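You operate a simulated robot arm through the tools that you are given. There is no shell and no other tool. Be economical: measure what you need, move in short steps, check, and stop when the job is done.

The job below is to be done with a simulated robot arm. You get a single attempt, and the scene is never put back.

TASK
Put things in order on the top of the bench. At the end: the brown pack stands where the orange measure stood; the white tube stands where the brown pack stood; the teal pad stands where the white tube stood; the orange measure stands on top of the green shade; whatever was shut is shut again. Leave all else as you found it, and nothing knocked over.

The check looks at the end state, three seconds after you hand in, the way a careful person would. Anything else that was tipped, shoved, dropped, spilled or broken makes it a failure.

THE ROBOT
A 7-joint arm with a two-finger parallel gripper, fixed in place. Base frame: the origin is at the foot of the arm, x ahead of it, y to its left, z up; the work surface is at about z = 860. Units: mm, degrees, N and s.
With the tool pointing down near the work surface it reaches from about 300 to 700 mm from the base axis. Its first joint turns from -66.0 to 66.0 degrees. Payload 1.57 kg.
The tool frame sits at the grasp point between the pads (the TCP): z along the fingers, y along the line on which they close. The tips reach 30 mm beyond it. The gripper opens to 110 mm. The fingers are 24 mm wide and 12 mm thick; the gripper's body (48 by 112 mm) begins 78 mm behind the TCP.
Orientation is told as [roll, pitch, yaw] about the base's x, y, z axes, in that order, counted from this pose: with the fingers straight down and closing along the base's y, the tool's x points along the base's -x, its y along +y and its z along -z.

THE INTERFACE
- The arm moves only by the tool drive_tool. Its argument "increments" is a list of rows, each a list of 3 entries, a list of its own where there are three numbers: the shift along the tool's x, y, z in mm, then the turn, a rotation vector about the tool's x, y, z in degrees, then the gripper command, from -1 (shut) to 1 (fully open), values between in proportion. In form: [[[x, y, z], [wx, wy, wz], jaw], ...]. A call has 1 to 10 rows; each row is the pose to reach, as a shift and turn from the pose commanded when the call began, along the tool's axes at that moment. Each row takes 0.2 s and may step no farther than 50 mm and 8.6 degrees from the row before; otherwise, or with a gripper value out of range, the whole call is refused. Where a pose cannot be reached the arm comes as near as it can. A force on the tool above 40 N (or 10 N above the force at the start of the call, whichever is more), or a blocked arm, ends the call early, and 0.2 s more pass. Each finger travels about 108 mm/s and halts on what it meets, pressing with about 37 N; the grip force reading is that of the motor and also rises with nothing between the fingers. The clock runs only during rows and for 0.2 s after the last one: add rows that repeat a pose to give the fingers time. It gives the time, the measured TCP pose, the force on the tool (base axes), the opening and the grip force at its end, in the units of the frame above (readings bear some noise), with the torque about the TCP (base axes, N m) and any sound that the robot's microphone picked up.
- Cameras (640 x 400 px; columns grow to the right, rows downward): "scene" is fixed at [167.1, -394.7, 1402.6]; the picture's right is [0.74, -0.68, 0.00], its down [-0.39, -0.43, -0.82] and it looks along [0.55, 0.60, -0.58] (base axes); focal length 375 px, centre (320, 200). "wrist" rides on the gripper at [70, 16, -141] in the tool frame; the picture's right is [-0.23, 0.97, 0.00], its down [-0.86, -0.20, -0.48] and it looks along [-0.47, -0.11, 0.88] (tool axes); focal length 222 px, centre (320, 200). There is no depth. A picture from a camera that has moved, and an enlarged one, comes with that camera's place and axes in the base frame and with its lens.
- camera(camera): a new picture of that camera. It takes no simulated time.
- close_up(camera, box): a new picture of the part [left, top, right, bottom] of that camera's present view, enlarged. It takes no simulated time.
- close_job(): hands the job in; it is judged then, once.

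Go step by step. Nothing tells you positions but the pictures and the camera data: compare them with the known pose of the tool, close in by small moves and look again before you grip or let go. The budget is 120 turns and 68 pictures, counting those below and the enlarged ones. Unless the task says otherwise, let go and move clear before handing in, and close with one line.

The tools are called after "Call:" by a JSON object that holds its "fn" and its "kwargs". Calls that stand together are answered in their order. drive_tool: Moves the arm, as the interface text tells. Its arguments: {"type":"object","properties":{"increments":{"type":"array"}},"required":["increments"]} The other tools are called the same way: camera (camera) takes a picture; close_up (camera, box) takes an enlarged picture of a part of a camera's view; close_job () hands the job in.

At the start:

```text
time: 0.0
tool_pos: [323.2, -87.9, 1136.8]
ee_rot: [0.0, 0.0, 0.0]
contact_force: [-0.2, -0.4, -0.7]
torque: [-0.02, -0.03, 0.01]
grip_width: 109.8
finger_force: 0.1
```

scene: 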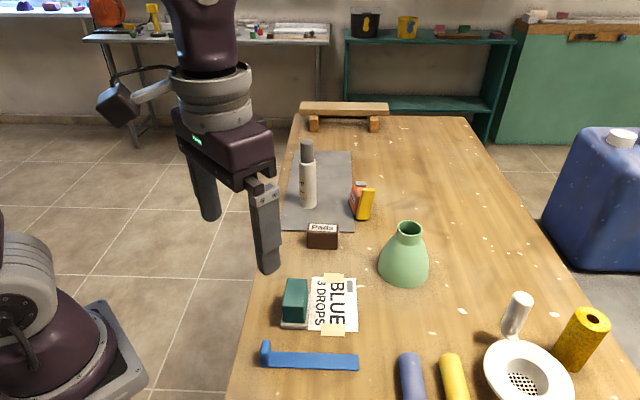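
wrist: 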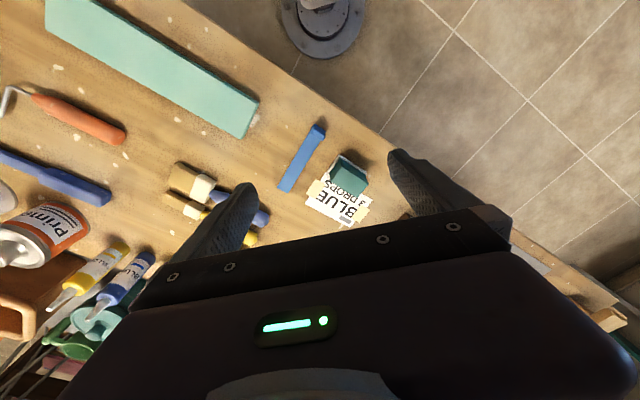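

I see the bench with a white tube, an orange item, a brown pack "Pads", a green shade (the vase-like cone) and a teal pad. I'll zoom in to identify each one before moving.

Call:
{"fn": "close_up", "kwargs": {"camera": "scene", "box": [260, 120, 440, 240]}}

Call:
{"fn": "close_up", "kwargs": {"camera": "scene", "box": [240, 210, 450, 350]}}

Call:
{"fn": "close_up", "kwargs": {"camera": "wrist", "box": [270, 110, 400, 240]}}

```text
3.33 times, centred on (350, 180) of scene
camera zoom: at [167.1, -394.7, 1402.6], right [0.74, -0.68, 0.0], down [-0.39, -0.43, -0.82], along [0.55, 0.6, -0.58], focal length 1250 px, centre (220, 267)
```

zoom: 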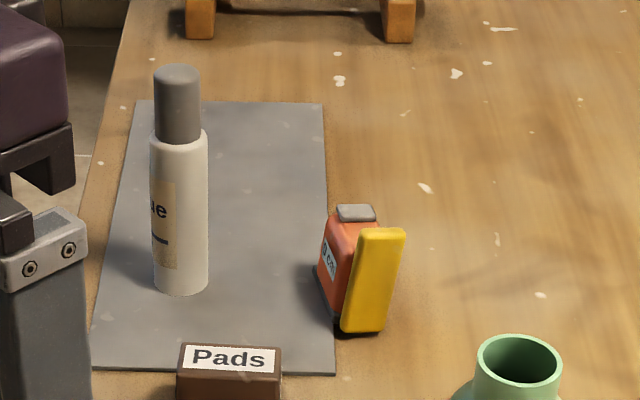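

```text
2.86 times, centred on (345, 280) of scene
camera zoom: at [167.1, -394.7, 1402.6], right [0.74, -0.68, 0.0], down [-0.39, -0.43, -0.82], along [0.55, 0.6, -0.58], focal length 1072 px, centre (249, -29)
```

zoom: 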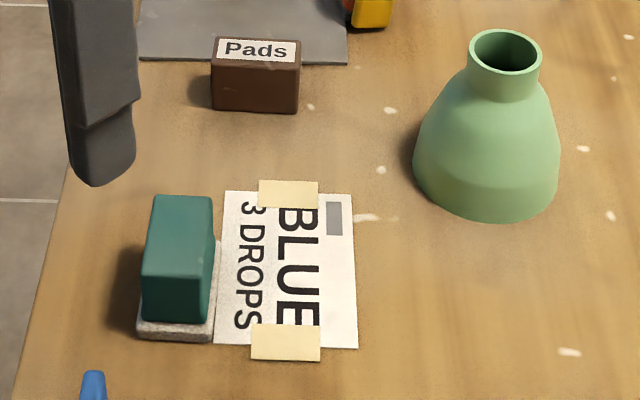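

```text
3.08 times, centred on (335, 175) of wrist
camera zoom: at [253.8, -70.7, 1276.9], right [0.23, 0.97, 0.0], down [0.86, -0.2, 0.48], along [0.47, -0.11, -0.88], focal length 684 px, centre (274, 277)
```

zoom: 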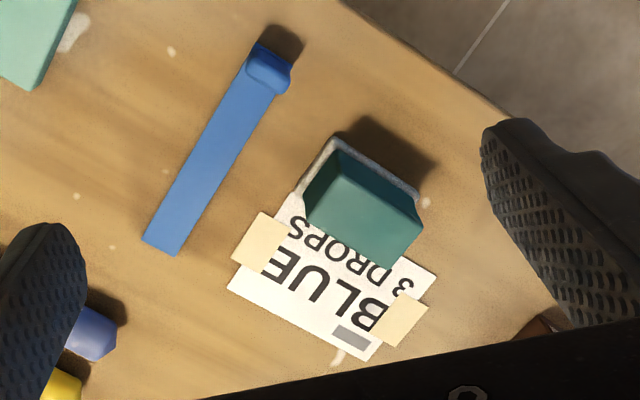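

The sight lines give tube ≈(649,171), brown pack ≈(577,43), shade ≈(650,-117), teal pad ≈(425,-55). The measure is unclear, so I'll fly high and look with the wrist camera.

Call:
{"fn": "drive_tool", "kwargs": {"increments": [[[-35, 45, 0], [0, 0, 0], 1], [[-70, 90, 0], [0, 0, 0], 1], [[-105, 130, 0], [0, 0, 0], 1], [[-130, 170, 0], [0, 0, 0], 1], [[-130, 170, 0], [0, 0, 0], 1]]}}

Call:
{"fn": "camera", "kwargs": {"camera": "wrist"}}

Call:
{"fn": "camera", "kwargs": {"camera": "scene"}}

```text
refused: row 1 steps farther than a row can; nothing moved
```

```text
62 pictures are left
camera wrist: at [253.8, -70.7, 1276.9], right [0.23, 0.97, 0.0], down [0.86, -0.2, 0.48], along [0.47, -0.11, -0.88], focal length 222 px, centre (320, 200)
```

wrist: 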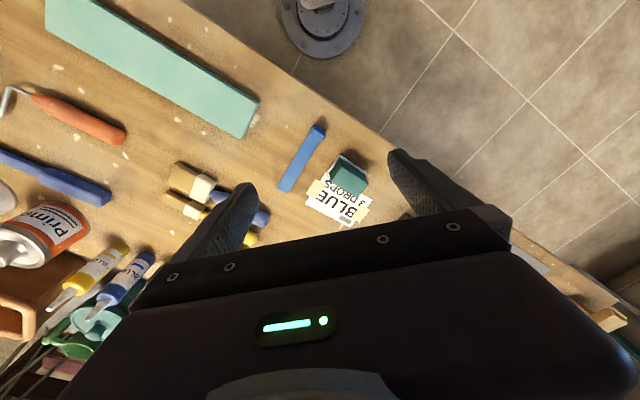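

```text
61 pictures are left
```

scene: 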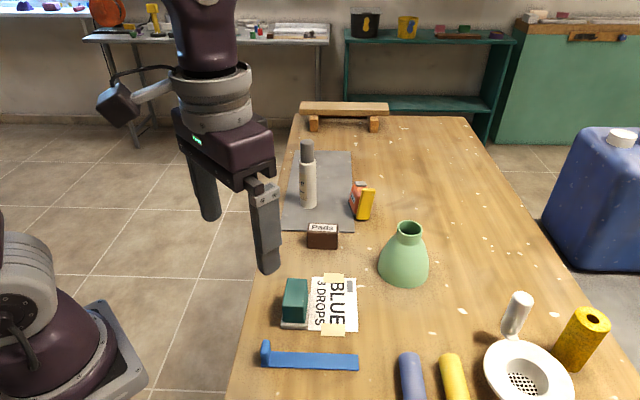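

The step was too long (50 mm counts along the diagonal). I'll use shorter rows.

Call:
{"fn": "drive_tool", "kwargs": {"increments": [[[-25, 35, 0], [0, 0, 0], 1], [[-50, 70, 0], [0, 0, 0], 1], [[-75, 105, 0], [0, 0, 0], 1], [[-100, 140, 0], [0, 0, 0], 1], [[-120, 175, 0], [0, 0, 0], 1], [[-120, 175, 0], [0, 0, 0], 1]]}}

Call:
{"fn": "camera", "kwargs": {"camera": "wrist"}}

Call:
{"fn": "camera", "kwargs": {"camera": "scene"}}

```text
time: 1.4
tool_pos: [443.7, 87.4, 1135.9]
ee_rot: [-0.1, 0.1, -0.1]
contact_force: [-0.1, 0.4, -0.8]
torque: [0.01, -0.02, -0.01]
grip_width: 109.7
finger_force: 0.0
```

```text
60 pictures are left
camera wrist: at [374.2, 104.6, 1276.9], right [0.23, 0.97, 0.0], down [0.85, -0.2, 0.48], along [0.47, -0.11, -0.88], focal length 222 px, centre (320, 200)
```

wrist: 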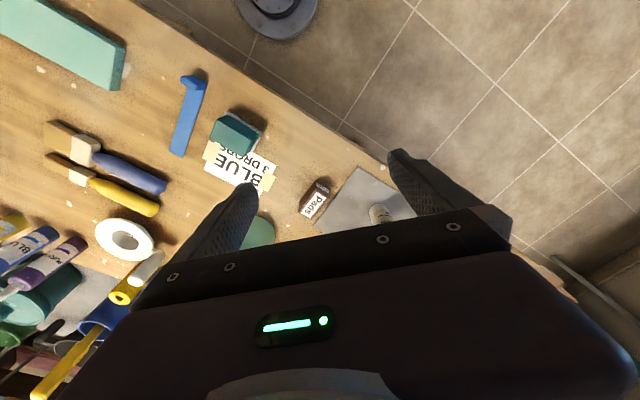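

```text
59 pictures are left
```

scene: 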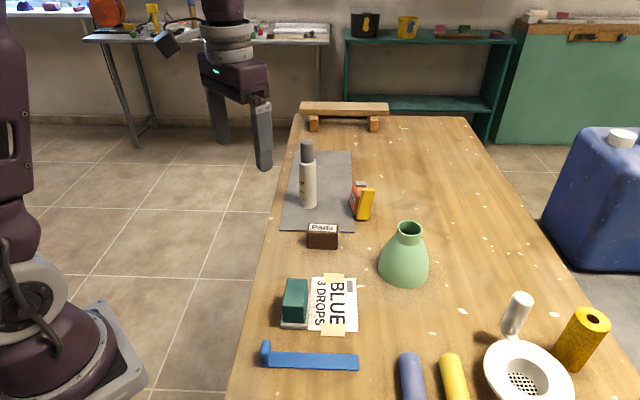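

The gripper hides the far part of the view, so I'll tilt the tool forward a little and come closer to see the measure.

Call:
{"fn": "drive_tool", "kwargs": {"increments": [[[-30, 0, 0], [0, -7, 0], 1], [[-60, 0, 0], [0, -14, 0], 1], [[-80, 0, 0], [0, -18, 0], 1], [[-80, 0, 0], [0, -18, 0], 1]]}}

Call:
{"fn": "camera", "kwargs": {"camera": "wrist"}}

```text
time: 2.4
tool_pos: [523.5, 87.6, 1135.2]
ee_rot: [0.0, -18.1, 0.0]
contact_force: [0.0, -0.4, -0.7]
torque: [0.0, -0.01, -0.01]
grip_width: 109.8
finger_force: 0.0
```

```text
58 pictures are left
camera wrist: at [414.3, 104.3, 1247.3], right [0.22, 0.97, 0.07], down [0.66, -0.2, 0.72], along [0.72, -0.11, -0.69], focal length 222 px, centre (320, 200)
```

wrist: 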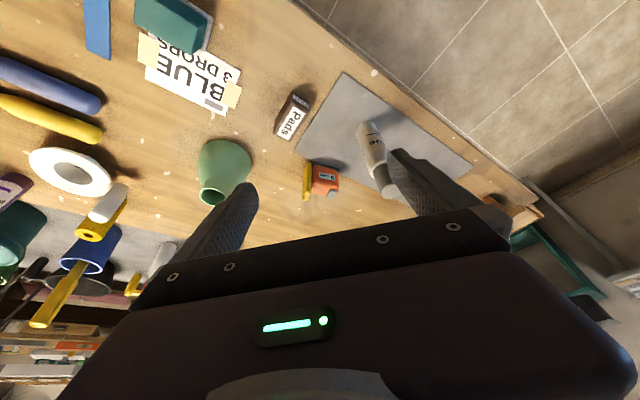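

Call:
{"fn": "close_up", "kwargs": {"camera": "wrist", "box": [270, 130, 370, 210]}}

Call:
{"fn": "close_up", "kwargs": {"camera": "wrist", "box": [180, 60, 420, 210]}}

Call:
{"fn": "close_up", "kwargs": {"camera": "scene", "box": [335, 165, 395, 235]}}

```text
5.00 times, centred on (320, 170) of wrist
camera zoom: at [414.3, 104.3, 1247.3], right [0.22, 0.97, 0.07], down [0.66, -0.2, 0.72], along [0.72, -0.11, -0.69], focal length 1111 px, centre (320, 350)
```

zoom: 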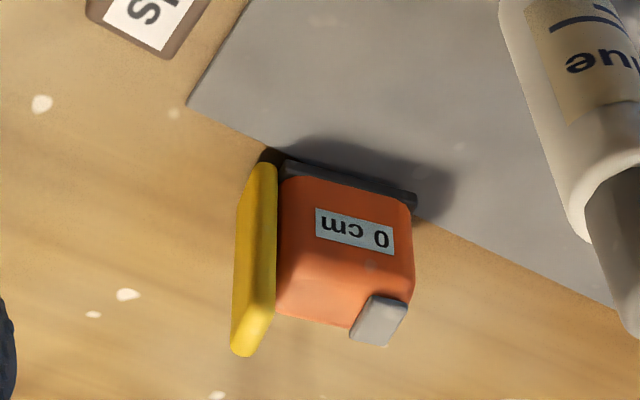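

```text
2.67 times, centred on (300, 135) of wrist
camera zoom: at [414.3, 104.3, 1247.3], right [0.22, 0.97, 0.07], down [0.66, -0.2, 0.72], along [0.72, -0.11, -0.69], focal length 592 px, centre (373, 373)
```

zoom: 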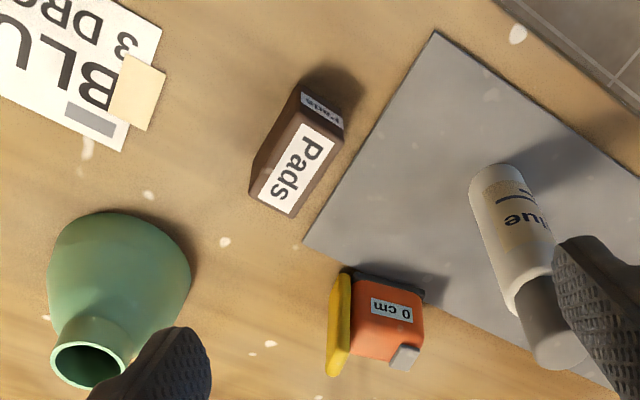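

```text
5.71 times, centred on (365, 200) of scene
camera zoom: at [167.1, -394.7, 1402.6], right [0.74, -0.68, 0.0], down [-0.39, -0.43, -0.82], along [0.55, 0.6, -0.58], focal length 2143 px, centre (63, 200)
```

zoom: 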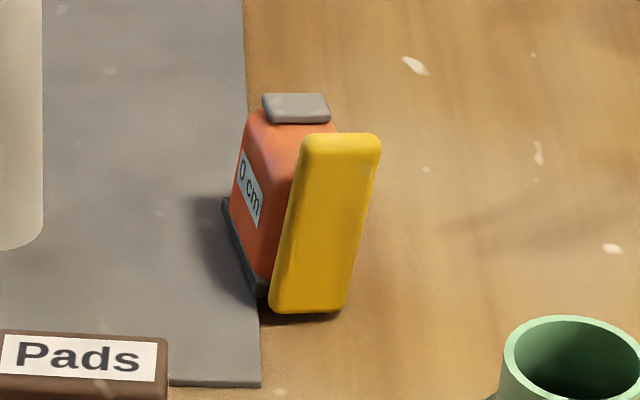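

The measure is an orange body reading "0 cm" with a yellow tab at its end. It stands at ≈(728,70) with its length along about 53°, half on the edge of the mat. I'll level the tool and turn it to yaw 53° to grip across the body's thickness.

Call:
{"fn": "drive_tool", "kwargs": {"increments": [[[0, 0, 0], [0, 7, 0], 1], [[0, 0, 0], [0, 14, 0], 1], [[0, 0, 0], [0, 18, 0], 1], [[0, 0, 0], [0, 18, 0], 1]]}}

Call:
{"fn": "drive_tool", "kwargs": {"increments": [[[-20, -3, 0], [0, 0, -8], 1], [[-40, -6, 0], [0, 0, -16], 1], [[-60, -9, 0], [0, 0, -24], 1], [[-80, -12, 0], [0, 0, -32], 1], [[-100, -15, 0], [0, 0, -40], 1], [[-120, -17, 0], [0, 0, -47], 1], [[-140, -17, 0], [0, 0, -53], 1], [[-140, -17, 0], [0, 0, -53], 1]]}}

Call:
{"fn": "camera", "kwargs": {"camera": "wrist"}}

Call:
{"fn": "close_up", "kwargs": {"camera": "scene", "box": [240, 120, 480, 300]}}

```text
time: 3.4
tool_pos: [523.3, 88.0, 1135.2]
ee_rot: [0.0, 0.1, 0.0]
contact_force: [-0.7, 0.5, 0.2]
torque: [-0.02, 0.0, 0.0]
grip_width: 109.9
finger_force: 0.1
```

```text
time: 5.2
tool_pos: [638.9, 72.2, 1135.4]
ee_rot: [-0.2, 0.1, 52.9]
contact_force: [0.3, -0.6, 0.3]
torque: [0.02, 0.04, 0.02]
grip_width: 110.1
finger_force: 0.1
out of reach, approached as far as the arm can: row 6, 7, 8
```

```text
54 pictures are left
camera wrist: at [584.2, 26.3, 1276.1], right [-0.64, 0.77, 0.0], down [0.67, 0.56, 0.48], along [0.37, 0.31, -0.88], focal length 222 px, centre (320, 200)
```

wrist: 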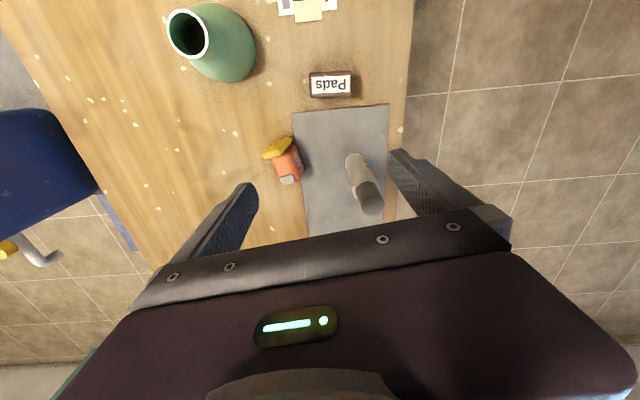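

```text
2.22 times, centred on (360, 210) of scene
camera zoom: at [167.0, -394.8, 1402.6], right [0.74, -0.68, 0.0], down [-0.39, -0.43, -0.82], along [0.55, 0.6, -0.58], focal length 833 px, centre (231, 178)
```

zoom: 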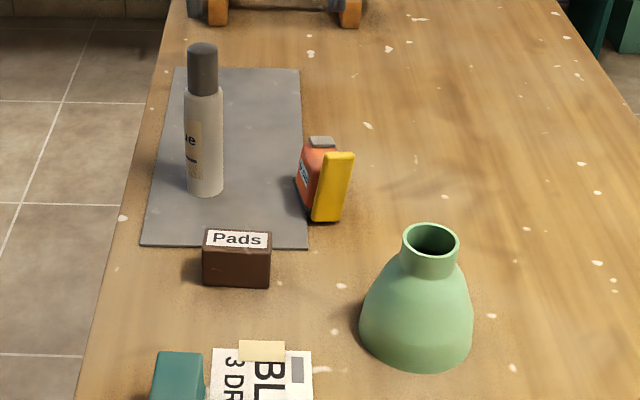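

At z=1135 the reach ends near 643 mm, and lower down it should be longer. This view is useful, so I'll zoom in on the measure and the shade.

Call:
{"fn": "close_up", "kwargs": {"camera": "wrist", "box": [240, 110, 360, 200]}}

Call:
{"fn": "close_up", "kwargs": {"camera": "wrist", "box": [150, 0, 390, 150]}}

```text
4.44 times, centred on (300, 155) of wrist
camera zoom: at [584.2, 26.3, 1276.1], right [-0.64, 0.77, 0.0], down [0.67, 0.56, 0.48], along [0.37, 0.31, -0.88], focal length 987 px, centre (409, 400)
```

zoom: 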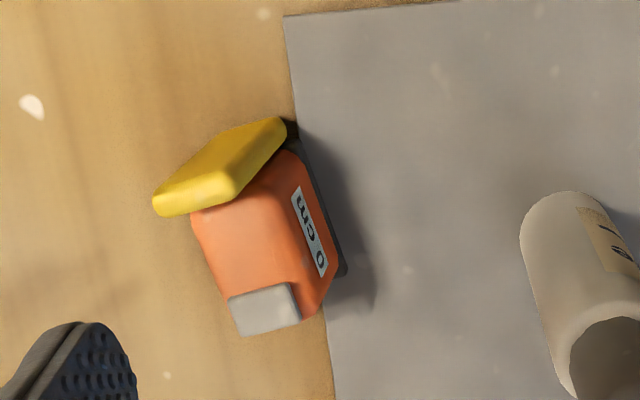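

```text
2.67 times, centred on (270, 75) of wrist
camera zoom: at [584.2, 26.3, 1276.1], right [-0.64, 0.77, 0.0], down [0.67, 0.56, 0.48], along [0.37, 0.31, -0.88], focal length 592 px, centre (453, 533)
```

zoom: 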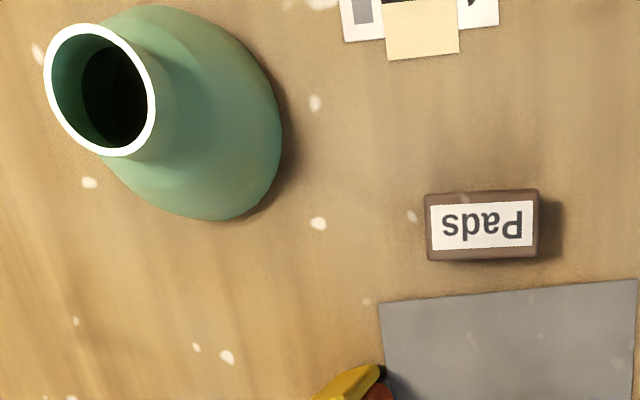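

Combining the views: measure body centre ≈(714,67) with its top at ~938, shade rim centre ≈(647,-121) at z≈957, pack ≈(579,44) with its long side at -47°. I'll descend, where the reach is longer, and check.

Call:
{"fn": "drive_tool", "kwargs": {"increments": [[[0, 0, 40], [0, 0, 0], 1], [[0, 0, 80], [0, 0, 0], 1], [[0, 0, 115], [0, 0, 0], 1], [[0, 0, 115], [0, 0, 0], 1]]}}

```text
time: 6.2
tool_pos: [638.4, 71.4, 1018.4]
ee_rot: [0.0, 0.1, 52.8]
contact_force: [-0.6, 0.2, 0.5]
torque: [-0.04, 0.05, -0.01]
grip_width: 110.2
finger_force: 0.0
```

Call:
{"fn": "drive_tool", "kwargs": {"increments": [[[-14, -21, 0], [0, 0, 0], 1], [[-28, -42, 0], [0, 0, 0], 1], [[-42, -63, 0], [0, 0, 0], 1], [[-42, -63, 0], [0, 0, 0], 1]]}}

Call:
{"fn": "camera", "kwargs": {"camera": "wrist"}}

Call:
{"fn": "close_up", "kwargs": {"camera": "scene", "box": [260, 100, 480, 260]}}

```text
time: 7.2
tool_pos: [678.0, 64.3, 1020.1]
ee_rot: [0.0, 0.0, 52.9]
contact_force: [-0.7, 0.2, 0.5]
torque: [-0.01, 0.01, -0.02]
grip_width: 109.9
finger_force: 0.0
out of reach, approached as far as the arm can: row 2, 3, 4
```

```text
50 pictures are left
camera wrist: at [623.8, 18.2, 1160.5], right [-0.64, 0.77, 0.0], down [0.67, 0.56, 0.48], along [0.37, 0.31, -0.88], focal length 222 px, centre (320, 200)
```

wrist: 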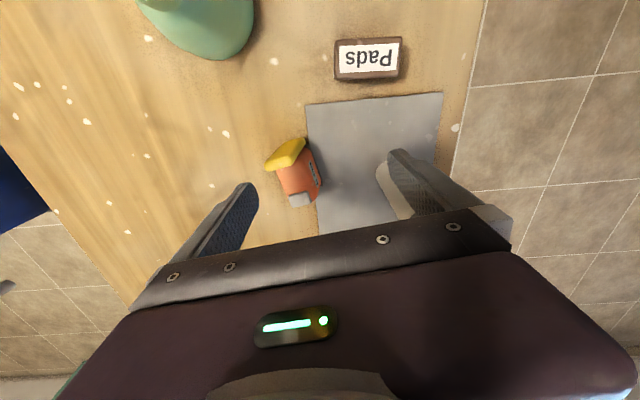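

```text
2.50 times, centred on (370, 180) of scene
camera zoom: at [167.1, -394.7, 1402.6], right [0.74, -0.68, 0.0], down [-0.39, -0.43, -0.82], along [0.55, 0.6, -0.58], focal length 938 px, centre (195, 250)
```

zoom: 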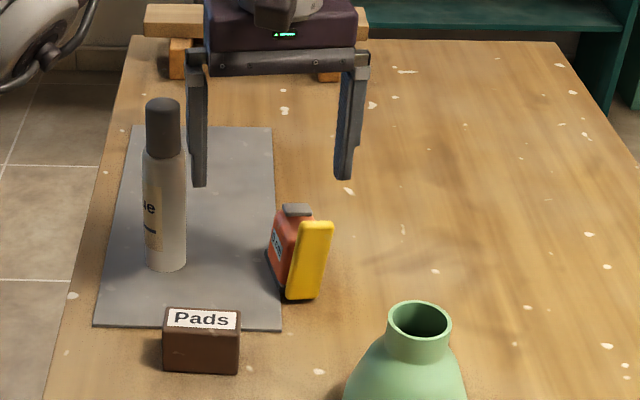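

At this height the arm tops out at r≈681 with the tool vertical. I'll tilt the tool 12° about its closing axis, with the fingers pointing outward, to gain reach, and take a pre-grasp pose above the measure.

Call:
{"fn": "drive_tool", "kwargs": {"increments": [[[0, -8, 7], [0, -6, 0], 1], [[1, -16, 14], [0, -12, 0], 1], [[1, -23.6, 22], [0, -12, 0], 1], [[1, -23.6, 22], [0, -12, 0], 1]]}}

Call:
{"fn": "camera", "kwargs": {"camera": "wrist"}}

Call:
{"fn": "close_up", "kwargs": {"camera": "scene", "box": [280, 120, 440, 230]}}

```text
time: 8.2
tool_pos: [697.3, 47.8, 998.6]
ee_rot: [0.0, -12.0, 52.9]
contact_force: [-0.3, 0.5, 0.1]
torque: [0.03, 0.02, 0.03]
grip_width: 110.0
finger_force: 0.1
```

```text
48 pictures are left
camera wrist: at [626.5, -19.4, 1121.7], right [-0.64, 0.76, 0.05], down [0.6, 0.47, 0.65], along [0.47, 0.44, -0.76], focal length 222 px, centre (320, 200)
```

wrist: 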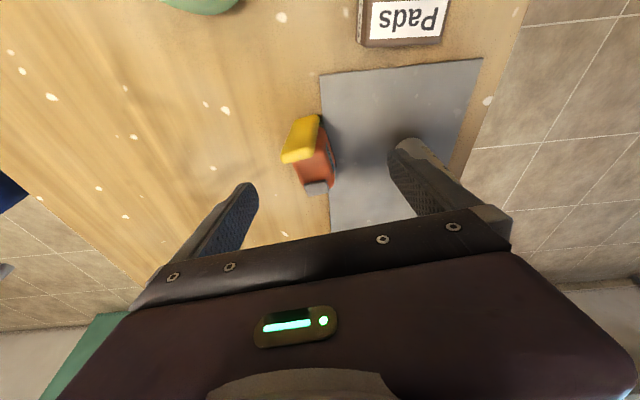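

```text
3.64 times, centred on (360, 175) of scene
camera zoom: at [167.0, -394.8, 1402.6], right [0.74, -0.68, 0.0], down [-0.39, -0.43, -0.82], along [0.55, 0.6, -0.58], focal length 1364 px, centre (174, 291)
```

zoom: 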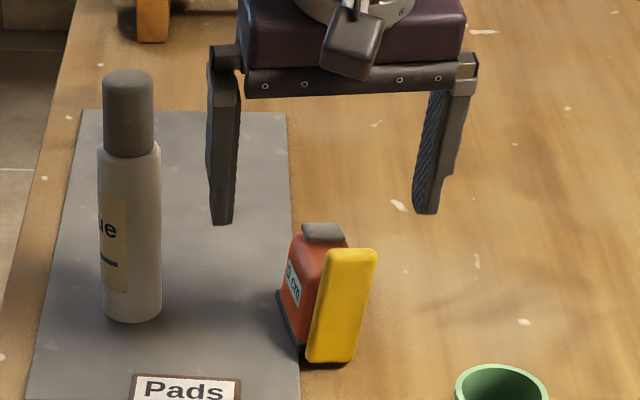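

The measure sits about 6 mm to one side of the finger midline. I'll correct that and go down along the tool axis to grip height with the jaws open.

Call:
{"fn": "drive_tool", "kwargs": {"increments": [[[0, -7, 0], [0, 0, 0], 1], [[0, -7, 30], [0, 0, 0], 1], [[0, -7, 60], [0, 0, 0], 1], [[0, -7, 90], [0, 0, 0], 1], [[0, -7, 90], [0, 0, 0], 1]]}}

Call:
{"fn": "camera", "kwargs": {"camera": "wrist"}}

Call:
{"fn": "close_up", "kwargs": {"camera": "scene", "box": [280, 120, 440, 230]}}

```text
time: 9.4
tool_pos: [715.8, 57.6, 911.7]
ee_rot: [0.0, -12.0, 53.0]
contact_force: [1.0, 0.2, -0.3]
torque: [0.02, -0.01, 0.0]
grip_width: 110.1
finger_force: 0.1
```

```text
46 pictures are left
camera wrist: at [644.1, -9.7, 1034.0], right [-0.64, 0.76, 0.05], down [0.6, 0.47, 0.65], along [0.47, 0.44, -0.76], focal length 222 px, centre (320, 200)
```

wrist: 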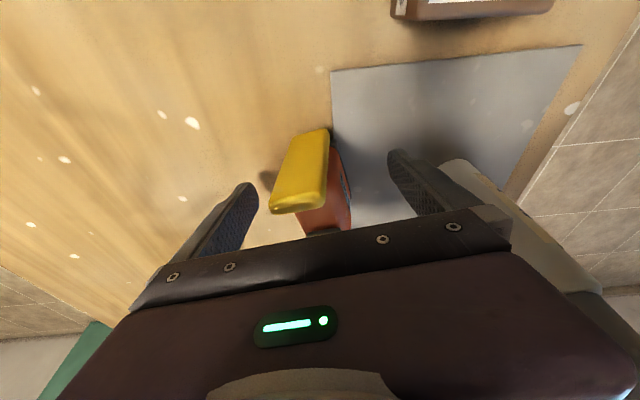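

```text
3.64 times, centred on (360, 175) of scene
camera zoom: at [167.1, -394.7, 1402.6], right [0.74, -0.68, 0.0], down [-0.39, -0.43, -0.82], along [0.55, 0.6, -0.58], focal length 1364 px, centre (174, 291)
```

zoom: 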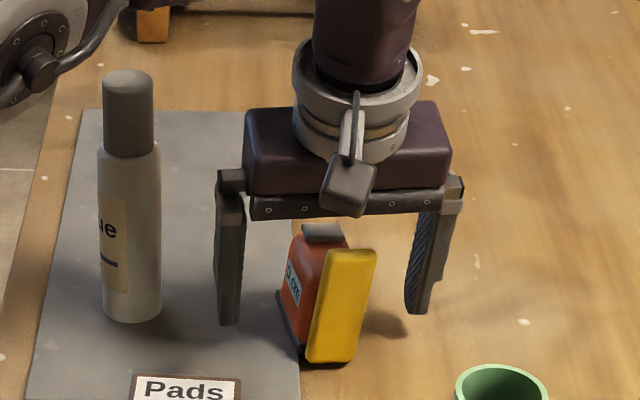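

The body is between the fingers, but the fingers sit close to the yellow tab. I'll shift 10 mm farther along the body, then close.

Call:
{"fn": "drive_tool", "kwargs": {"increments": [[[-5, 0, 3], [0, 0, 0], 1], [[-10, 0, 5], [0, 0, 0], 1], [[-10, 0, 5], [0, 0, 0], 1]]}}

Call:
{"fn": "close_up", "kwargs": {"camera": "scene", "box": [320, 160, 420, 230]}}

Call:
{"fn": "close_up", "kwargs": {"camera": "wrist", "box": [230, 100, 420, 240]}}

```text
time: 10.2
tool_pos: [721.4, 67.1, 909.0]
ee_rot: [0.0, -12.0, 53.0]
contact_force: [0.0, 1.3, 0.2]
torque: [0.03, 0.01, -0.02]
grip_width: 109.9
finger_force: 0.0
```

```text
5.71 times, centred on (370, 195) of scene
camera zoom: at [167.1, -394.7, 1402.6], right [0.74, -0.68, 0.0], down [-0.39, -0.43, -0.82], along [0.55, 0.6, -0.58], focal length 2143 px, centre (34, 229)
```

zoom: 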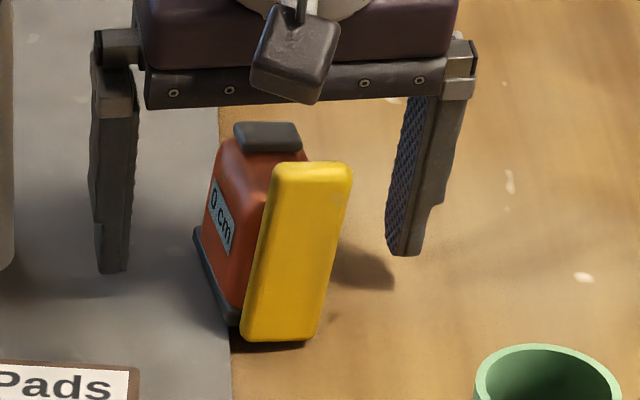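

```text
2.86 times, centred on (325, 170) of wrist
camera zoom: at [649.5, -0.3, 1031.1], right [-0.64, 0.76, 0.05], down [0.6, 0.47, 0.65], along [0.47, 0.44, -0.76], focal length 635 px, centre (306, 286)
```

zoom: 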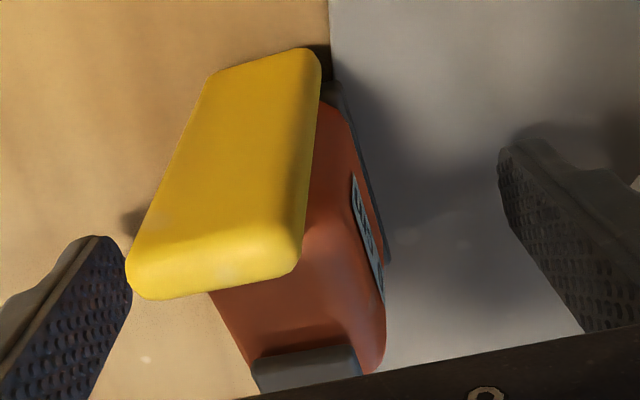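

The slab, body and foot all lean together by about 6°, so it is one rigid piece resting on the mat edge. Now I'll close the jaws.

Call:
{"fn": "drive_tool", "kwargs": {"increments": [[[0, 0, 0], [0, 0, 0], -1], [[0, 0, 0], [0, 0, 0], -1], [[0, 0, 0], [0, 0, 0], -1], [[0, 0, 0], [0, 0, 0], -1]]}}

Call:
{"fn": "close_up", "kwargs": {"camera": "scene", "box": [320, 160, 420, 230]}}

```text
time: 11.2
tool_pos: [720.6, 68.0, 908.9]
ee_rot: [-0.1, -12.1, 53.0]
contact_force: [0.4, -0.5, 8.8]
torque: [0.0, 0.24, 0.03]
grip_width: 37.9
finger_force: 37.2
```

```text
5.71 times, centred on (370, 195) of scene
camera zoom: at [166.9, -394.8, 1402.6], right [0.74, -0.68, 0.0], down [-0.39, -0.43, -0.82], along [0.55, 0.6, -0.58], focal length 2143 px, centre (34, 229)
```

zoom: 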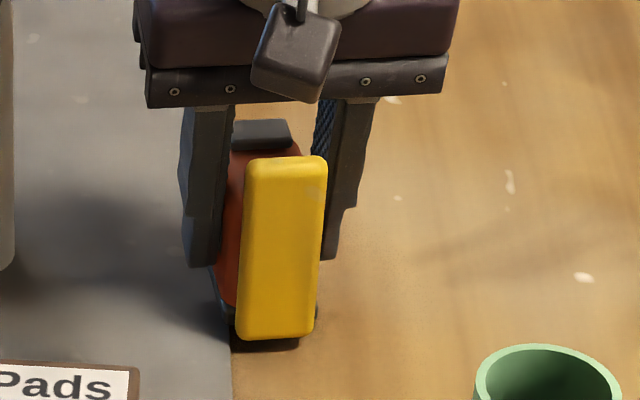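

It's gripped at 38 mm wide, and the grip has straightened it upright. I'll lift it along the tool axis.

Call:
{"fn": "drive_tool", "kwargs": {"increments": [[[0, 0, -20], [0, 0, 0], -1], [[0, 0, -45], [0, 0, 0], -1], [[0, 0, -75], [0, 0, 0], -1], [[0, 0, -105], [0, 0, 0], -1], [[0, 0, -135], [0, 0, 0], -1], [[0, 0, -135], [0, 0, 0], -1]]}}

Call:
{"fn": "close_up", "kwargs": {"camera": "scene", "box": [260, 80, 500, 240]}}

```text
time: 12.6
tool_pos: [704.9, 43.3, 1040.1]
ee_rot: [0.0, -12.0, 52.9]
contact_force: [0.9, 0.4, -1.4]
torque: [-0.01, -0.01, -0.03]
grip_width: 37.6
finger_force: 37.0
```

```text
2.50 times, centred on (380, 160) of scene
camera zoom: at [167.1, -394.7, 1402.6], right [0.74, -0.68, 0.0], down [-0.39, -0.43, -0.81], along [0.55, 0.6, -0.58], focal length 938 px, centre (170, 300)
```

zoom: 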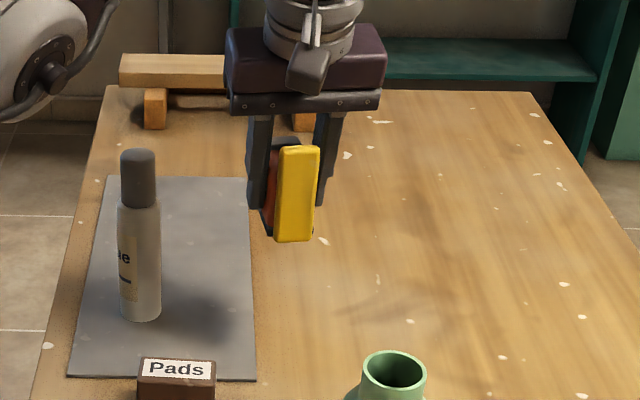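

Holding steady. The tool keeps its tilt so the measure stays level as I carry it over to the shade.

Call:
{"fn": "drive_tool", "kwargs": {"increments": [[[33, -10.5, -7], [0, 0, 0], -1], [[66, -21, -14], [0, 0, 0], -1], [[98, -31.5, -21], [0, 0, 0], -1], [[131, -42, -28], [0, 0, 0], -1], [[163.7, -52.2, -34.8], [0, 0, 0], -1], [[163.7, -52.2, -34.8], [0, 0, 0], -1]]}}

Call:
{"fn": "camera", "kwargs": {"camera": "wrist"}}

Call:
{"fn": "close_up", "kwargs": {"camera": "scene", "box": [330, 140, 490, 300]}}

```text
time: 14.0
tool_pos: [645.2, -120.8, 1041.9]
ee_rot: [0.0, -11.9, 53.0]
contact_force: [-1.1, -0.8, -2.6]
torque: [0.01, 0.02, 0.01]
grip_width: 37.5
finger_force: 36.8
```

```text
40 pictures are left
camera wrist: at [573.1, -188.0, 1164.0], right [-0.64, 0.76, 0.05], down [0.6, 0.47, 0.65], along [0.47, 0.44, -0.76], focal length 222 px, centre (320, 200)
```

wrist: 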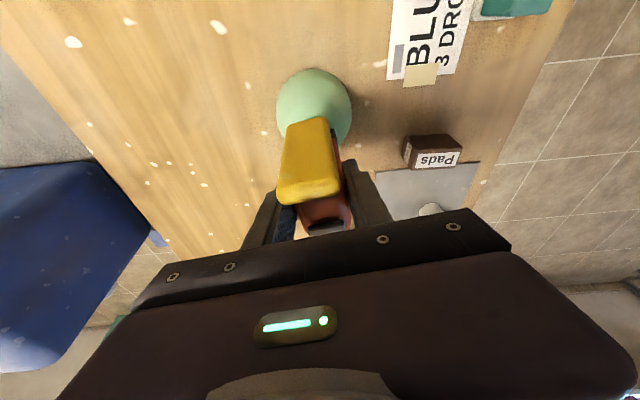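

```text
2.50 times, centred on (410, 220) of scene
camera zoom: at [167.1, -394.8, 1402.6], right [0.74, -0.68, 0.0], down [-0.39, -0.43, -0.81], along [0.55, 0.6, -0.58], focal length 938 px, centre (95, 150)
```

zoom: 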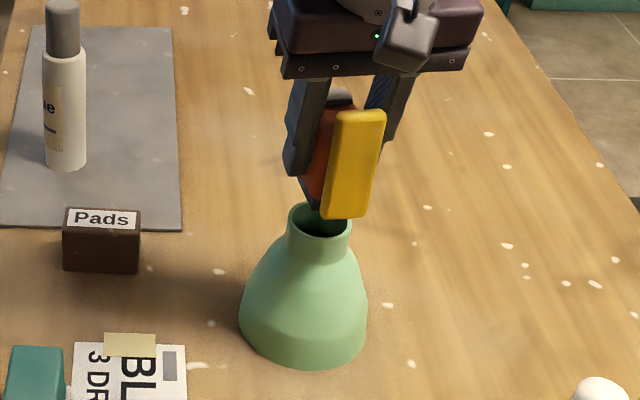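

Projection and picture agree: the base is centred over the rim with about 35 mm to go. I'll lower most of the way and look.

Call:
{"fn": "drive_tool", "kwargs": {"increments": [[[2.7, 0, 12.7], [0, 0, 0], -1], [[5.4, 0, 25.4], [0, 0, 0], -1], [[5.4, 0, 25.4], [0, 0, 0], -1]]}}

Call:
{"fn": "close_up", "kwargs": {"camera": "scene", "box": [370, 170, 450, 300]}}

```text
time: 14.8
tool_pos: [645.9, -120.1, 1014.6]
ee_rot: [0.0, -12.0, 53.0]
contact_force: [-0.6, 0.6, -2.7]
torque: [0.0, -0.01, -0.01]
grip_width: 37.5
finger_force: 37.0
```

```text
3.08 times, centred on (410, 235) of scene
camera zoom: at [167.1, -394.8, 1402.6], right [0.74, -0.68, 0.0], down [-0.39, -0.43, -0.81], along [0.55, 0.6, -0.58], focal length 1154 px, centre (43, 92)
```

zoom: 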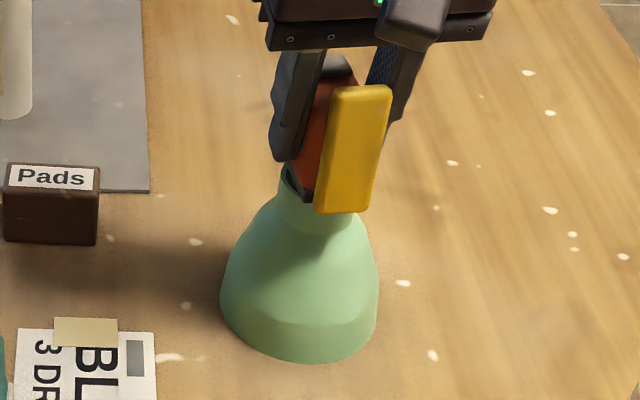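

Call:
{"fn": "drive_tool", "kwargs": {"increments": [[[0.6, 0, 2.9], [0, 0, 0], -1], [[1.0, 0, 4.9], [0, 0, 0], -1], [[1.0, 0, 4.9], [0, 0, 0], -1]]}}

Call:
{"fn": "drive_tool", "kwargs": {"increments": [[[0.4, 0, 2], [0, 0, 0], -1], [[0.4, 0, 2], [0, 0, 0], -1]]}}

```text
time: 15.6
tool_pos: [644.8, -119.6, 1010.5]
ee_rot: [-0.2, -12.1, 52.9]
contact_force: [-2.3, 0.4, 21.3]
torque: [0.1, 0.14, 0.01]
grip_width: 37.8
finger_force: 37.1
```

```text
time: 16.2
tool_pos: [645.5, -120.2, 1009.9]
ee_rot: [-0.4, -12.1, 53.0]
contact_force: [1.1, -0.4, 37.4]
torque: [0.07, 0.07, -0.05]
grip_width: 37.8
finger_force: 37.3
```

It touched the rim at TCP z≈1010. I'll ease the force and look before letting go.

Call:
{"fn": "drive_tool", "kwargs": {"increments": [[[-0.5, 0, -2.6], [0, 0, 0], -1], [[-0.5, 0, -2.6], [0, 0, 0], -1]]}}

Call:
{"fn": "close_up", "kwargs": {"camera": "scene", "box": [370, 170, 450, 220]}}

Call:
{"fn": "camera", "kwargs": {"camera": "wrist"}}

```text
time: 16.8
tool_pos: [645.0, -118.5, 1007.6]
ee_rot: [0.0, -12.0, 53.0]
contact_force: [5.7, -1.2, 15.6]
torque: [0.0, -0.41, 0.0]
grip_width: 37.6
finger_force: 37.4
```

```text
8.00 times, centred on (410, 195) of scene
camera zoom: at [166.9, -394.7, 1402.7], right [0.74, -0.68, 0.0], down [-0.39, -0.43, -0.82], along [0.55, 0.6, -0.58], focal length 3000 px, centre (-400, 240)
```

zoom: 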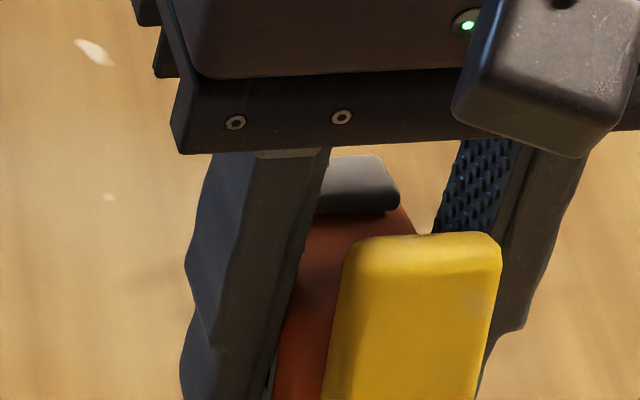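

```text
36 pictures are left
camera wrist: at [573.5, -186.7, 1131.9], right [-0.64, 0.76, 0.05], down [0.6, 0.47, 0.65], along [0.47, 0.44, -0.76], focal length 222 px, centre (320, 200)
```

wrist: 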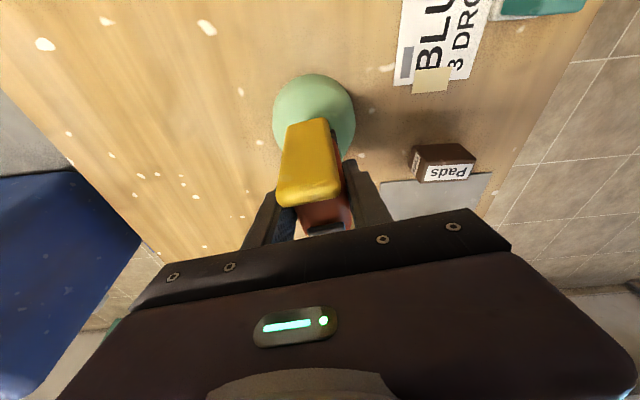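

Call:
{"fn": "close_up", "kwargs": {"camera": "scene", "box": [370, 190, 450, 290]}}

Call:
{"fn": "drive_tool", "kwargs": {"increments": [[[0, 0, 0], [0, 0, 0], -1]]}}

```text
4.00 times, centred on (410, 240) of scene
camera zoom: at [166.9, -394.7, 1402.7], right [0.74, -0.68, 0.0], down [-0.39, -0.43, -0.82], along [0.55, 0.6, -0.58], focal length 1500 px, centre (-40, 40)
```

zoom: 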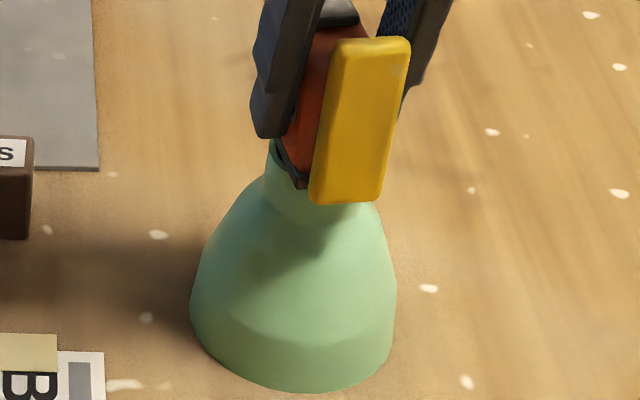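

```text
time: 17.2
tool_pos: [645.1, -119.3, 1009.0]
ee_rot: [0.1, -12.0, 53.1]
contact_force: [3.8, -0.8, 9.8]
torque: [-0.02, -0.36, -0.02]
grip_width: 37.6
finger_force: 37.0
```

Contact is on the far side of the rim first (torque), so the base is slightly pitched. I'll rotate about 1.5° to settle it flat.

Call:
{"fn": "drive_tool", "kwargs": {"increments": [[[0, 0, 0], [0, -1.5, 0], -1], [[0, 0, 0], [0, -1.5, 0], -1]]}}

Call:
{"fn": "drive_tool", "kwargs": {"increments": [[[0.3, 0, 1.2], [0, 0, 0], -1], [[0.3, 0, 1.2], [0, 0, 0], -1]]}}

```text
time: 17.8
tool_pos: [643.2, -119.2, 1009.8]
ee_rot: [0.2, -13.5, 53.0]
contact_force: [-0.7, -0.8, 3.7]
torque: [-0.17, 0.12, -0.05]
grip_width: 37.7
finger_force: 37.2
```

```text
time: 18.4
tool_pos: [644.9, -119.1, 1009.9]
ee_rot: [0.0, -13.7, 53.0]
contact_force: [-6.9, 3.0, 18.6]
torque: [-0.2, 0.5, -0.12]
grip_width: 37.7
finger_force: 37.6
```

The contact moved to the other side, so it is flat within a degree. I'll back off slightly and open the jaws gently.

Call:
{"fn": "drive_tool", "kwargs": {"increments": [[[0, 0, -1], [0, 0.7, 0], -1], [[0, 0, -1], [0, 0.7, 0], -0.25], [[0, 0, -1], [0, 0.7, 0], -0.15], [[0, 0, -1], [0, 0.7, 0], -0.05], [[0, 0, -1], [0, 0.7, 0], 0.1], [[0, 0, -1], [0, 0.7, 0], 0.1]]}}

Call:
{"fn": "close_up", "kwargs": {"camera": "scene", "box": [370, 170, 450, 290]}}

```text
time: 19.8
tool_pos: [644.8, -119.4, 1008.5]
ee_rot: [0.1, -12.8, 53.0]
contact_force: [0.0, 0.7, 0.1]
torque: [0.01, 0.0, 0.0]
grip_width: 60.6
finger_force: 0.1
```

```text
3.33 times, centred on (410, 230) of scene
camera zoom: at [167.1, -394.7, 1402.6], right [0.74, -0.68, 0.0], down [-0.39, -0.43, -0.82], along [0.55, 0.6, -0.58], focal length 1250 px, centre (20, 100)
```

zoom: 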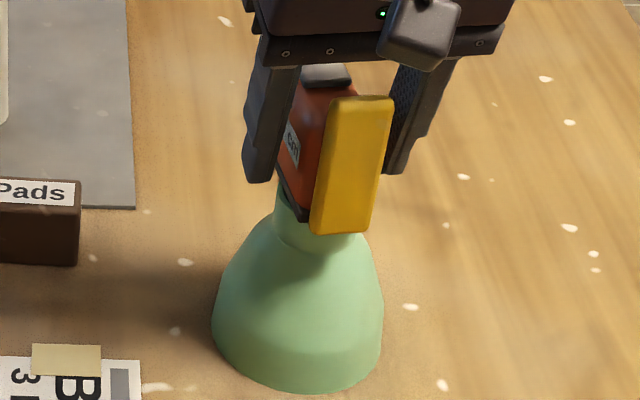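

It stands free. I'll open wider and retreat straight up.

Call:
{"fn": "drive_tool", "kwargs": {"increments": [[[0, 0, 0], [0, 0, 0], 0.5], [[0, 0, 0], [0, 0, 0], 0.5], [[-4.5, 0, -19.5], [0, 0, 0], 0.5], [[-11, 0, -49], [0, 0, 0], 0.5], [[-20, 0, -88], [0, 0, 0], 0.5], [[-24, 0, -107], [0, 0, 0], 0.5], [[-24, 0, -107], [0, 0, 0], 0.5]]}}

Call:
{"fn": "close_up", "kwargs": {"camera": "scene", "box": [280, 130, 480, 300]}}

```text
time: 21.4
tool_pos: [644.6, -121.0, 1119.2]
ee_rot: [0.0, -12.7, 53.1]
contact_force: [0.2, -0.3, 0.2]
torque: [0.01, 0.01, -0.02]
grip_width: 82.7
finger_force: 0.0
```

```text
2.35 times, centred on (380, 215) of scene
camera zoom: at [167.1, -394.7, 1402.6], right [0.74, -0.68, 0.0], down [-0.39, -0.43, -0.82], along [0.55, 0.6, -0.58], focal length 882 px, centre (179, 165)
```

zoom: 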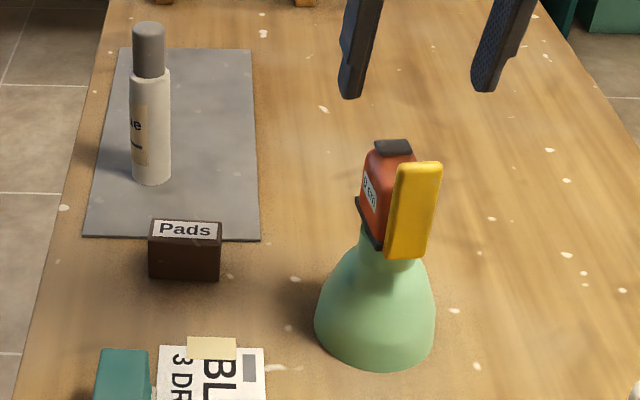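

The measure stands on the shade. Next is the brown pack: I'll turn to yaw -47.5°, keeping the same tilt so that it can be set down level in the far spot.

Call:
{"fn": "drive_tool", "kwargs": {"increments": [[[-7.8, 14.3, 1.8], [1.85, 0, 8.12], 0.5], [[-15.5, 28.7, 3.5], [3.69, 0, 16.25], 0.5], [[-23.3, 43, 5.3], [5.54, 0, 24.37], 0.5], [[-31, 57.4, 7], [7.39, 0, 32.5], 0.5], [[-38.8, 71.7, 8.8], [9.23, 0, 40.62], 0.5], [[-46.6, 86.1, 10.6], [11.08, 0, 48.75], 0.5], [[-46.6, 86.1, 10.6], [11.08, 0, 48.75], 0.5]]}}

```text
time: 23.0
tool_pos: [604.8, -29.0, 1119.4]
ee_rot: [0.0, -12.8, 2.9]
contact_force: [-1.0, -0.4, -0.1]
torque: [0.01, -0.01, 0.01]
grip_width: 82.7
finger_force: 0.0
```

Call:
{"fn": "drive_tool", "kwargs": {"increments": [[[7.9, 13, 11.2], [1.6, 0, 7.03], 0.5], [[15.7, 26, 22.5], [3.2, 0, 14.07], 0.5], [[23.6, 39, 33.7], [4.8, 0, 21.1], 0.5], [[31.5, 52, 45], [6.39, 0, 28.14], 0.5], [[39.4, 65, 56.2], [7.99, 0, 35.17], 0.5], [[47.2, 78, 67.5], [9.59, 0, 42.2], 0.5], [[55.1, 91, 78.7], [11.19, 0, 49.24], 0.5], [[55.1, 91, 78.7], [11.19, 0, 49.24], 0.5]]}}

Call:
{"fn": "camera", "kwargs": {"camera": "wrist"}}

```text
time: 24.8
tool_pos: [563.2, 60.9, 1029.9]
ee_rot: [0.0, -12.8, -47.5]
contact_force: [0.0, 0.2, -0.2]
torque: [0.02, 0.03, -0.02]
grip_width: 83.0
finger_force: 0.0
```

```text
32 pictures are left
camera wrist: at [508.8, 144.9, 1151.9], right [0.87, 0.49, 0.05], down [0.34, -0.67, 0.66], along [0.36, -0.55, -0.75], focal length 222 px, centre (320, 200)
```

wrist: 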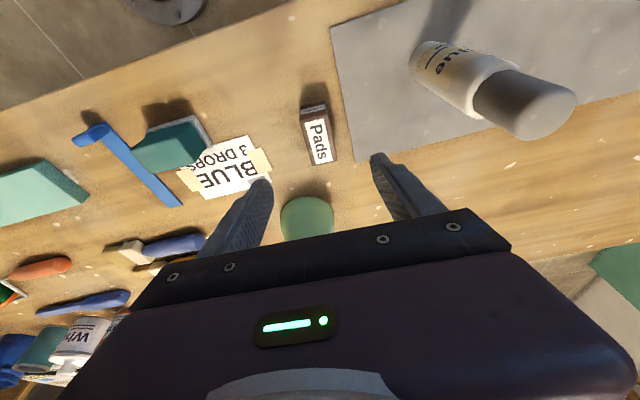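

The pack is below, about 4 mm to one side of the midline. I'll descend most of the way and check.

Call:
{"fn": "drive_tool", "kwargs": {"increments": [[[3, -3, 30], [0, 0, 1], 0.5], [[5, -3, 60], [0, 0, 2], 0.5], [[7, -3, 90], [0, 0, 2], 0.5], [[7, -3, 90], [0, 0, 2], 0.5]]}}

Call:
{"fn": "camera", "kwargs": {"camera": "wrist"}}

Call:
{"fn": "close_up", "kwargs": {"camera": "scene", "box": [260, 160, 400, 260]}}

```text
time: 25.8
tool_pos: [570.9, 46.6, 941.2]
ee_rot: [0.5, -12.9, -49.6]
contact_force: [-0.1, -0.7, -0.7]
torque: [-0.02, 0.01, 0.0]
grip_width: 82.9
finger_force: 0.1
```

```text
31 pictures are left
camera wrist: at [518.8, 133.3, 1063.5], right [0.88, 0.46, 0.06], down [0.32, -0.69, 0.65], along [0.34, -0.56, -0.75], focal length 222 px, centre (320, 200)
```

wrist: 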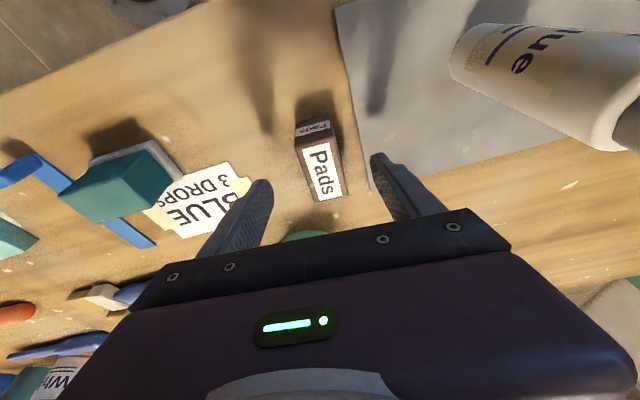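

```text
4.00 times, centred on (330, 210) of scene
camera zoom: at [167.1, -394.7, 1402.6], right [0.74, -0.68, 0.0], down [-0.39, -0.43, -0.82], along [0.55, 0.6, -0.58], focal length 1500 px, centre (280, 160)
```

zoom: 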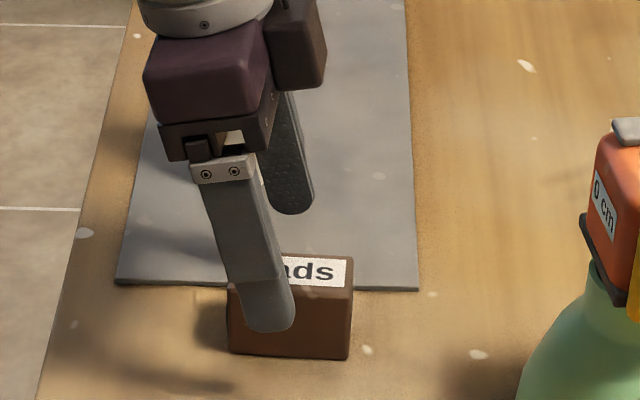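

Call:
{"fn": "drive_tool", "kwargs": {"increments": [[[3.4, 0, 22], [0, 0, 0], 0.5], [[6.8, 0, 43.6], [0, 0, 0], 0.5], [[6.8, 0, 43.6], [0, 0, 0], 0.5]]}}

Call:
{"fn": "close_up", "kwargs": {"camera": "scene", "box": [260, 160, 400, 260]}}

```text
time: 26.6
tool_pos: [572.4, 44.9, 897.7]
ee_rot: [0.5, -12.8, -49.7]
contact_force: [0.1, 0.0, -0.4]
torque: [0.03, -0.01, -0.02]
grip_width: 82.5
finger_force: 0.0
```

```text
4.00 times, centred on (330, 210) of scene
camera zoom: at [167.1, -394.7, 1402.6], right [0.74, -0.68, 0.0], down [-0.39, -0.43, -0.82], along [0.55, 0.6, -0.58], focal length 1500 px, centre (280, 160)
```

zoom: 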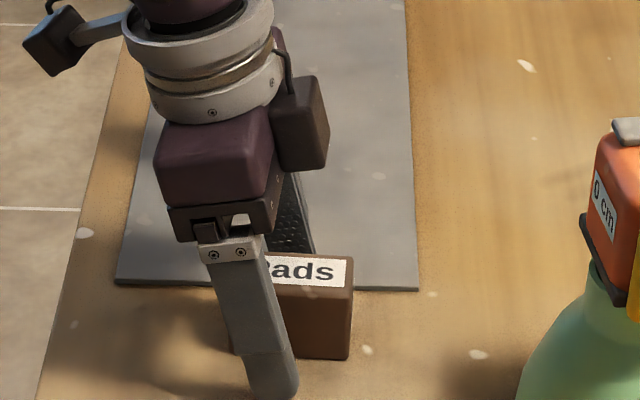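

Call:
{"fn": "drive_tool", "kwargs": {"increments": [[[-4, 0, 1], [0, 0, 0], 0.5], [[-4, 0, 1], [0, 0, 0], 0.0], [[-4, 0, 1], [0, 0, 0], -1], [[-4, 0, 1], [0, 0, 0], -1], [[-4, 0, 1], [0, 0, 0], -1], [[-4, 0, 1], [0, 0, 0], -1]]}}

Call:
{"fn": "close_up", "kwargs": {"camera": "scene", "box": [260, 160, 400, 260]}}

```text
time: 28.0
tool_pos: [574.7, 42.2, 896.8]
ee_rot: [0.5, -12.8, -49.5]
contact_force: [0.5, -0.1, -0.5]
torque: [-0.01, -0.01, 0.0]
grip_width: 33.4
finger_force: 36.8
```

```text
4.00 times, centred on (330, 210) of scene
camera zoom: at [167.1, -394.7, 1402.6], right [0.74, -0.68, 0.0], down [-0.39, -0.43, -0.82], along [0.55, 0.6, -0.58], focal length 1500 px, centre (280, 160)
```

zoom: 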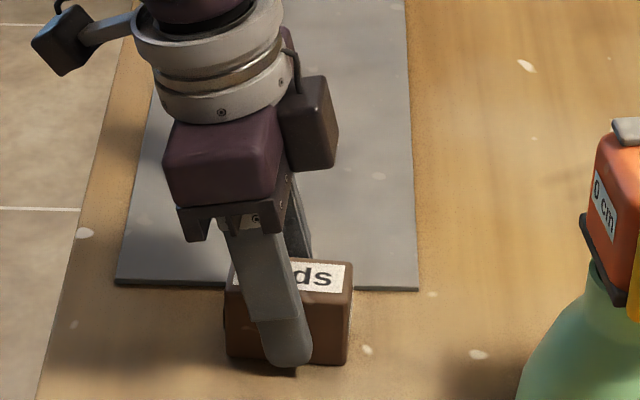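

Gripped at 33 mm. To keep the tips clear of the mat at the drop spot, I'll regrip 5 mm higher and better centred.

Call:
{"fn": "drive_tool", "kwargs": {"increments": [[[0, 0, 0], [0, 0, 0], -0.2], [[0, 0, 0], [0, 0, 0], -0.2], [[-5, 0, -4], [0, 0, 0], -0.2], [[-5, 0, -4], [0, 0, 0], -1], [[-5, 0, -4], [0, 0, 0], -1], [[-5, 0, -4], [0, 0, 0], -1]]}}

Call:
{"fn": "drive_tool", "kwargs": {"increments": [[[-4.4, 0, -19.5], [0, 0, 0], -1], [[-13.3, 0, -58.5], [0, 0, 0], -1], [[-22.2, 0, -97.5], [0, 0, 0], -1], [[-28.8, 0, -126.8], [0, 0, 0], -1], [[-28.8, 0, -126.8], [0, 0, 0], -1]]}}

Call:
{"fn": "camera", "kwargs": {"camera": "scene"}}

```text
time: 29.4
tool_pos: [577.5, 38.9, 903.3]
ee_rot: [0.4, -12.7, -49.5]
contact_force: [-0.3, -0.8, 0.1]
torque: [0.02, 0.04, 0.01]
grip_width: 33.2
finger_force: 36.7
```

```text
time: 30.6
tool_pos: [576.7, 37.5, 1031.8]
ee_rot: [0.4, -12.9, -49.7]
contact_force: [1.1, -1.2, -1.3]
torque: [0.03, -0.01, -0.01]
grip_width: 33.2
finger_force: 37.0
```

```text
27 pictures are left
```

scene: 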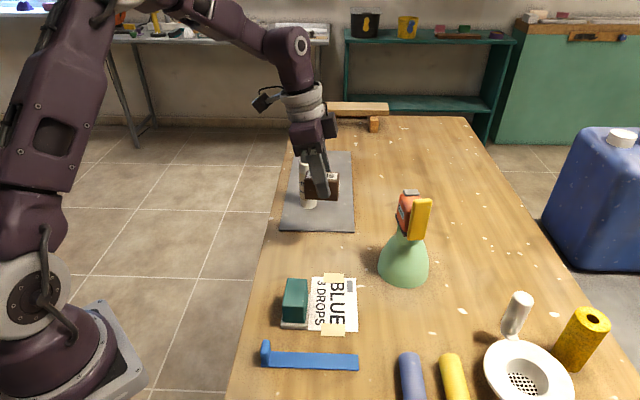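

Pack lifted. I'll turn to yaw 44.5°, so the pack lies parallel to the mat edge, while staying over free bench.

Call:
{"fn": "drive_tool", "kwargs": {"increments": [[[0, 0, 0], [-1.73, 0, -7.64], -1], [[0, 0, 0], [-3.47, 0, -15.28], -1], [[0, 0, 0], [-5.2, 0, -22.92], -1], [[0, 0, 0], [-6.93, 0, -30.57], -1], [[0, 0, 0], [-8.67, 0, -38.2], -1], [[0, 0, 0], [-10.4, 0, -45.85], -1], [[0, 0, 0], [-10.4, 0, -45.85], -1]]}}

Call:
{"fn": "drive_tool", "kwargs": {"increments": [[[0, 0, 0], [-1.73, 0, -7.64], -1], [[0, 0, 0], [-3.47, 0, -15.28], -1], [[0, 0, 0], [-5.2, 0, -22.92], -1], [[0, 0, 0], [-6.93, 0, -30.57], -1], [[0, 0, 0], [-8.67, 0, -38.2], -1], [[0, 0, 0], [-10.4, 0, -45.85], -1], [[0, 0, 0], [-10.4, 0, -45.85], -1]]}}

```text
time: 32.2
tool_pos: [577.0, 37.5, 1032.1]
ee_rot: [0.3, -13.1, -2.4]
contact_force: [-0.4, -0.3, -0.1]
torque: [0.02, -0.01, 0.03]
grip_width: 33.1
finger_force: 37.2
```

```text
time: 33.8
tool_pos: [576.7, 38.4, 1032.4]
ee_rot: [0.0, -13.2, 44.7]
contact_force: [0.4, 0.4, -1.1]
torque: [0.0, 0.03, 0.01]
grip_width: 33.0
finger_force: 36.7
```

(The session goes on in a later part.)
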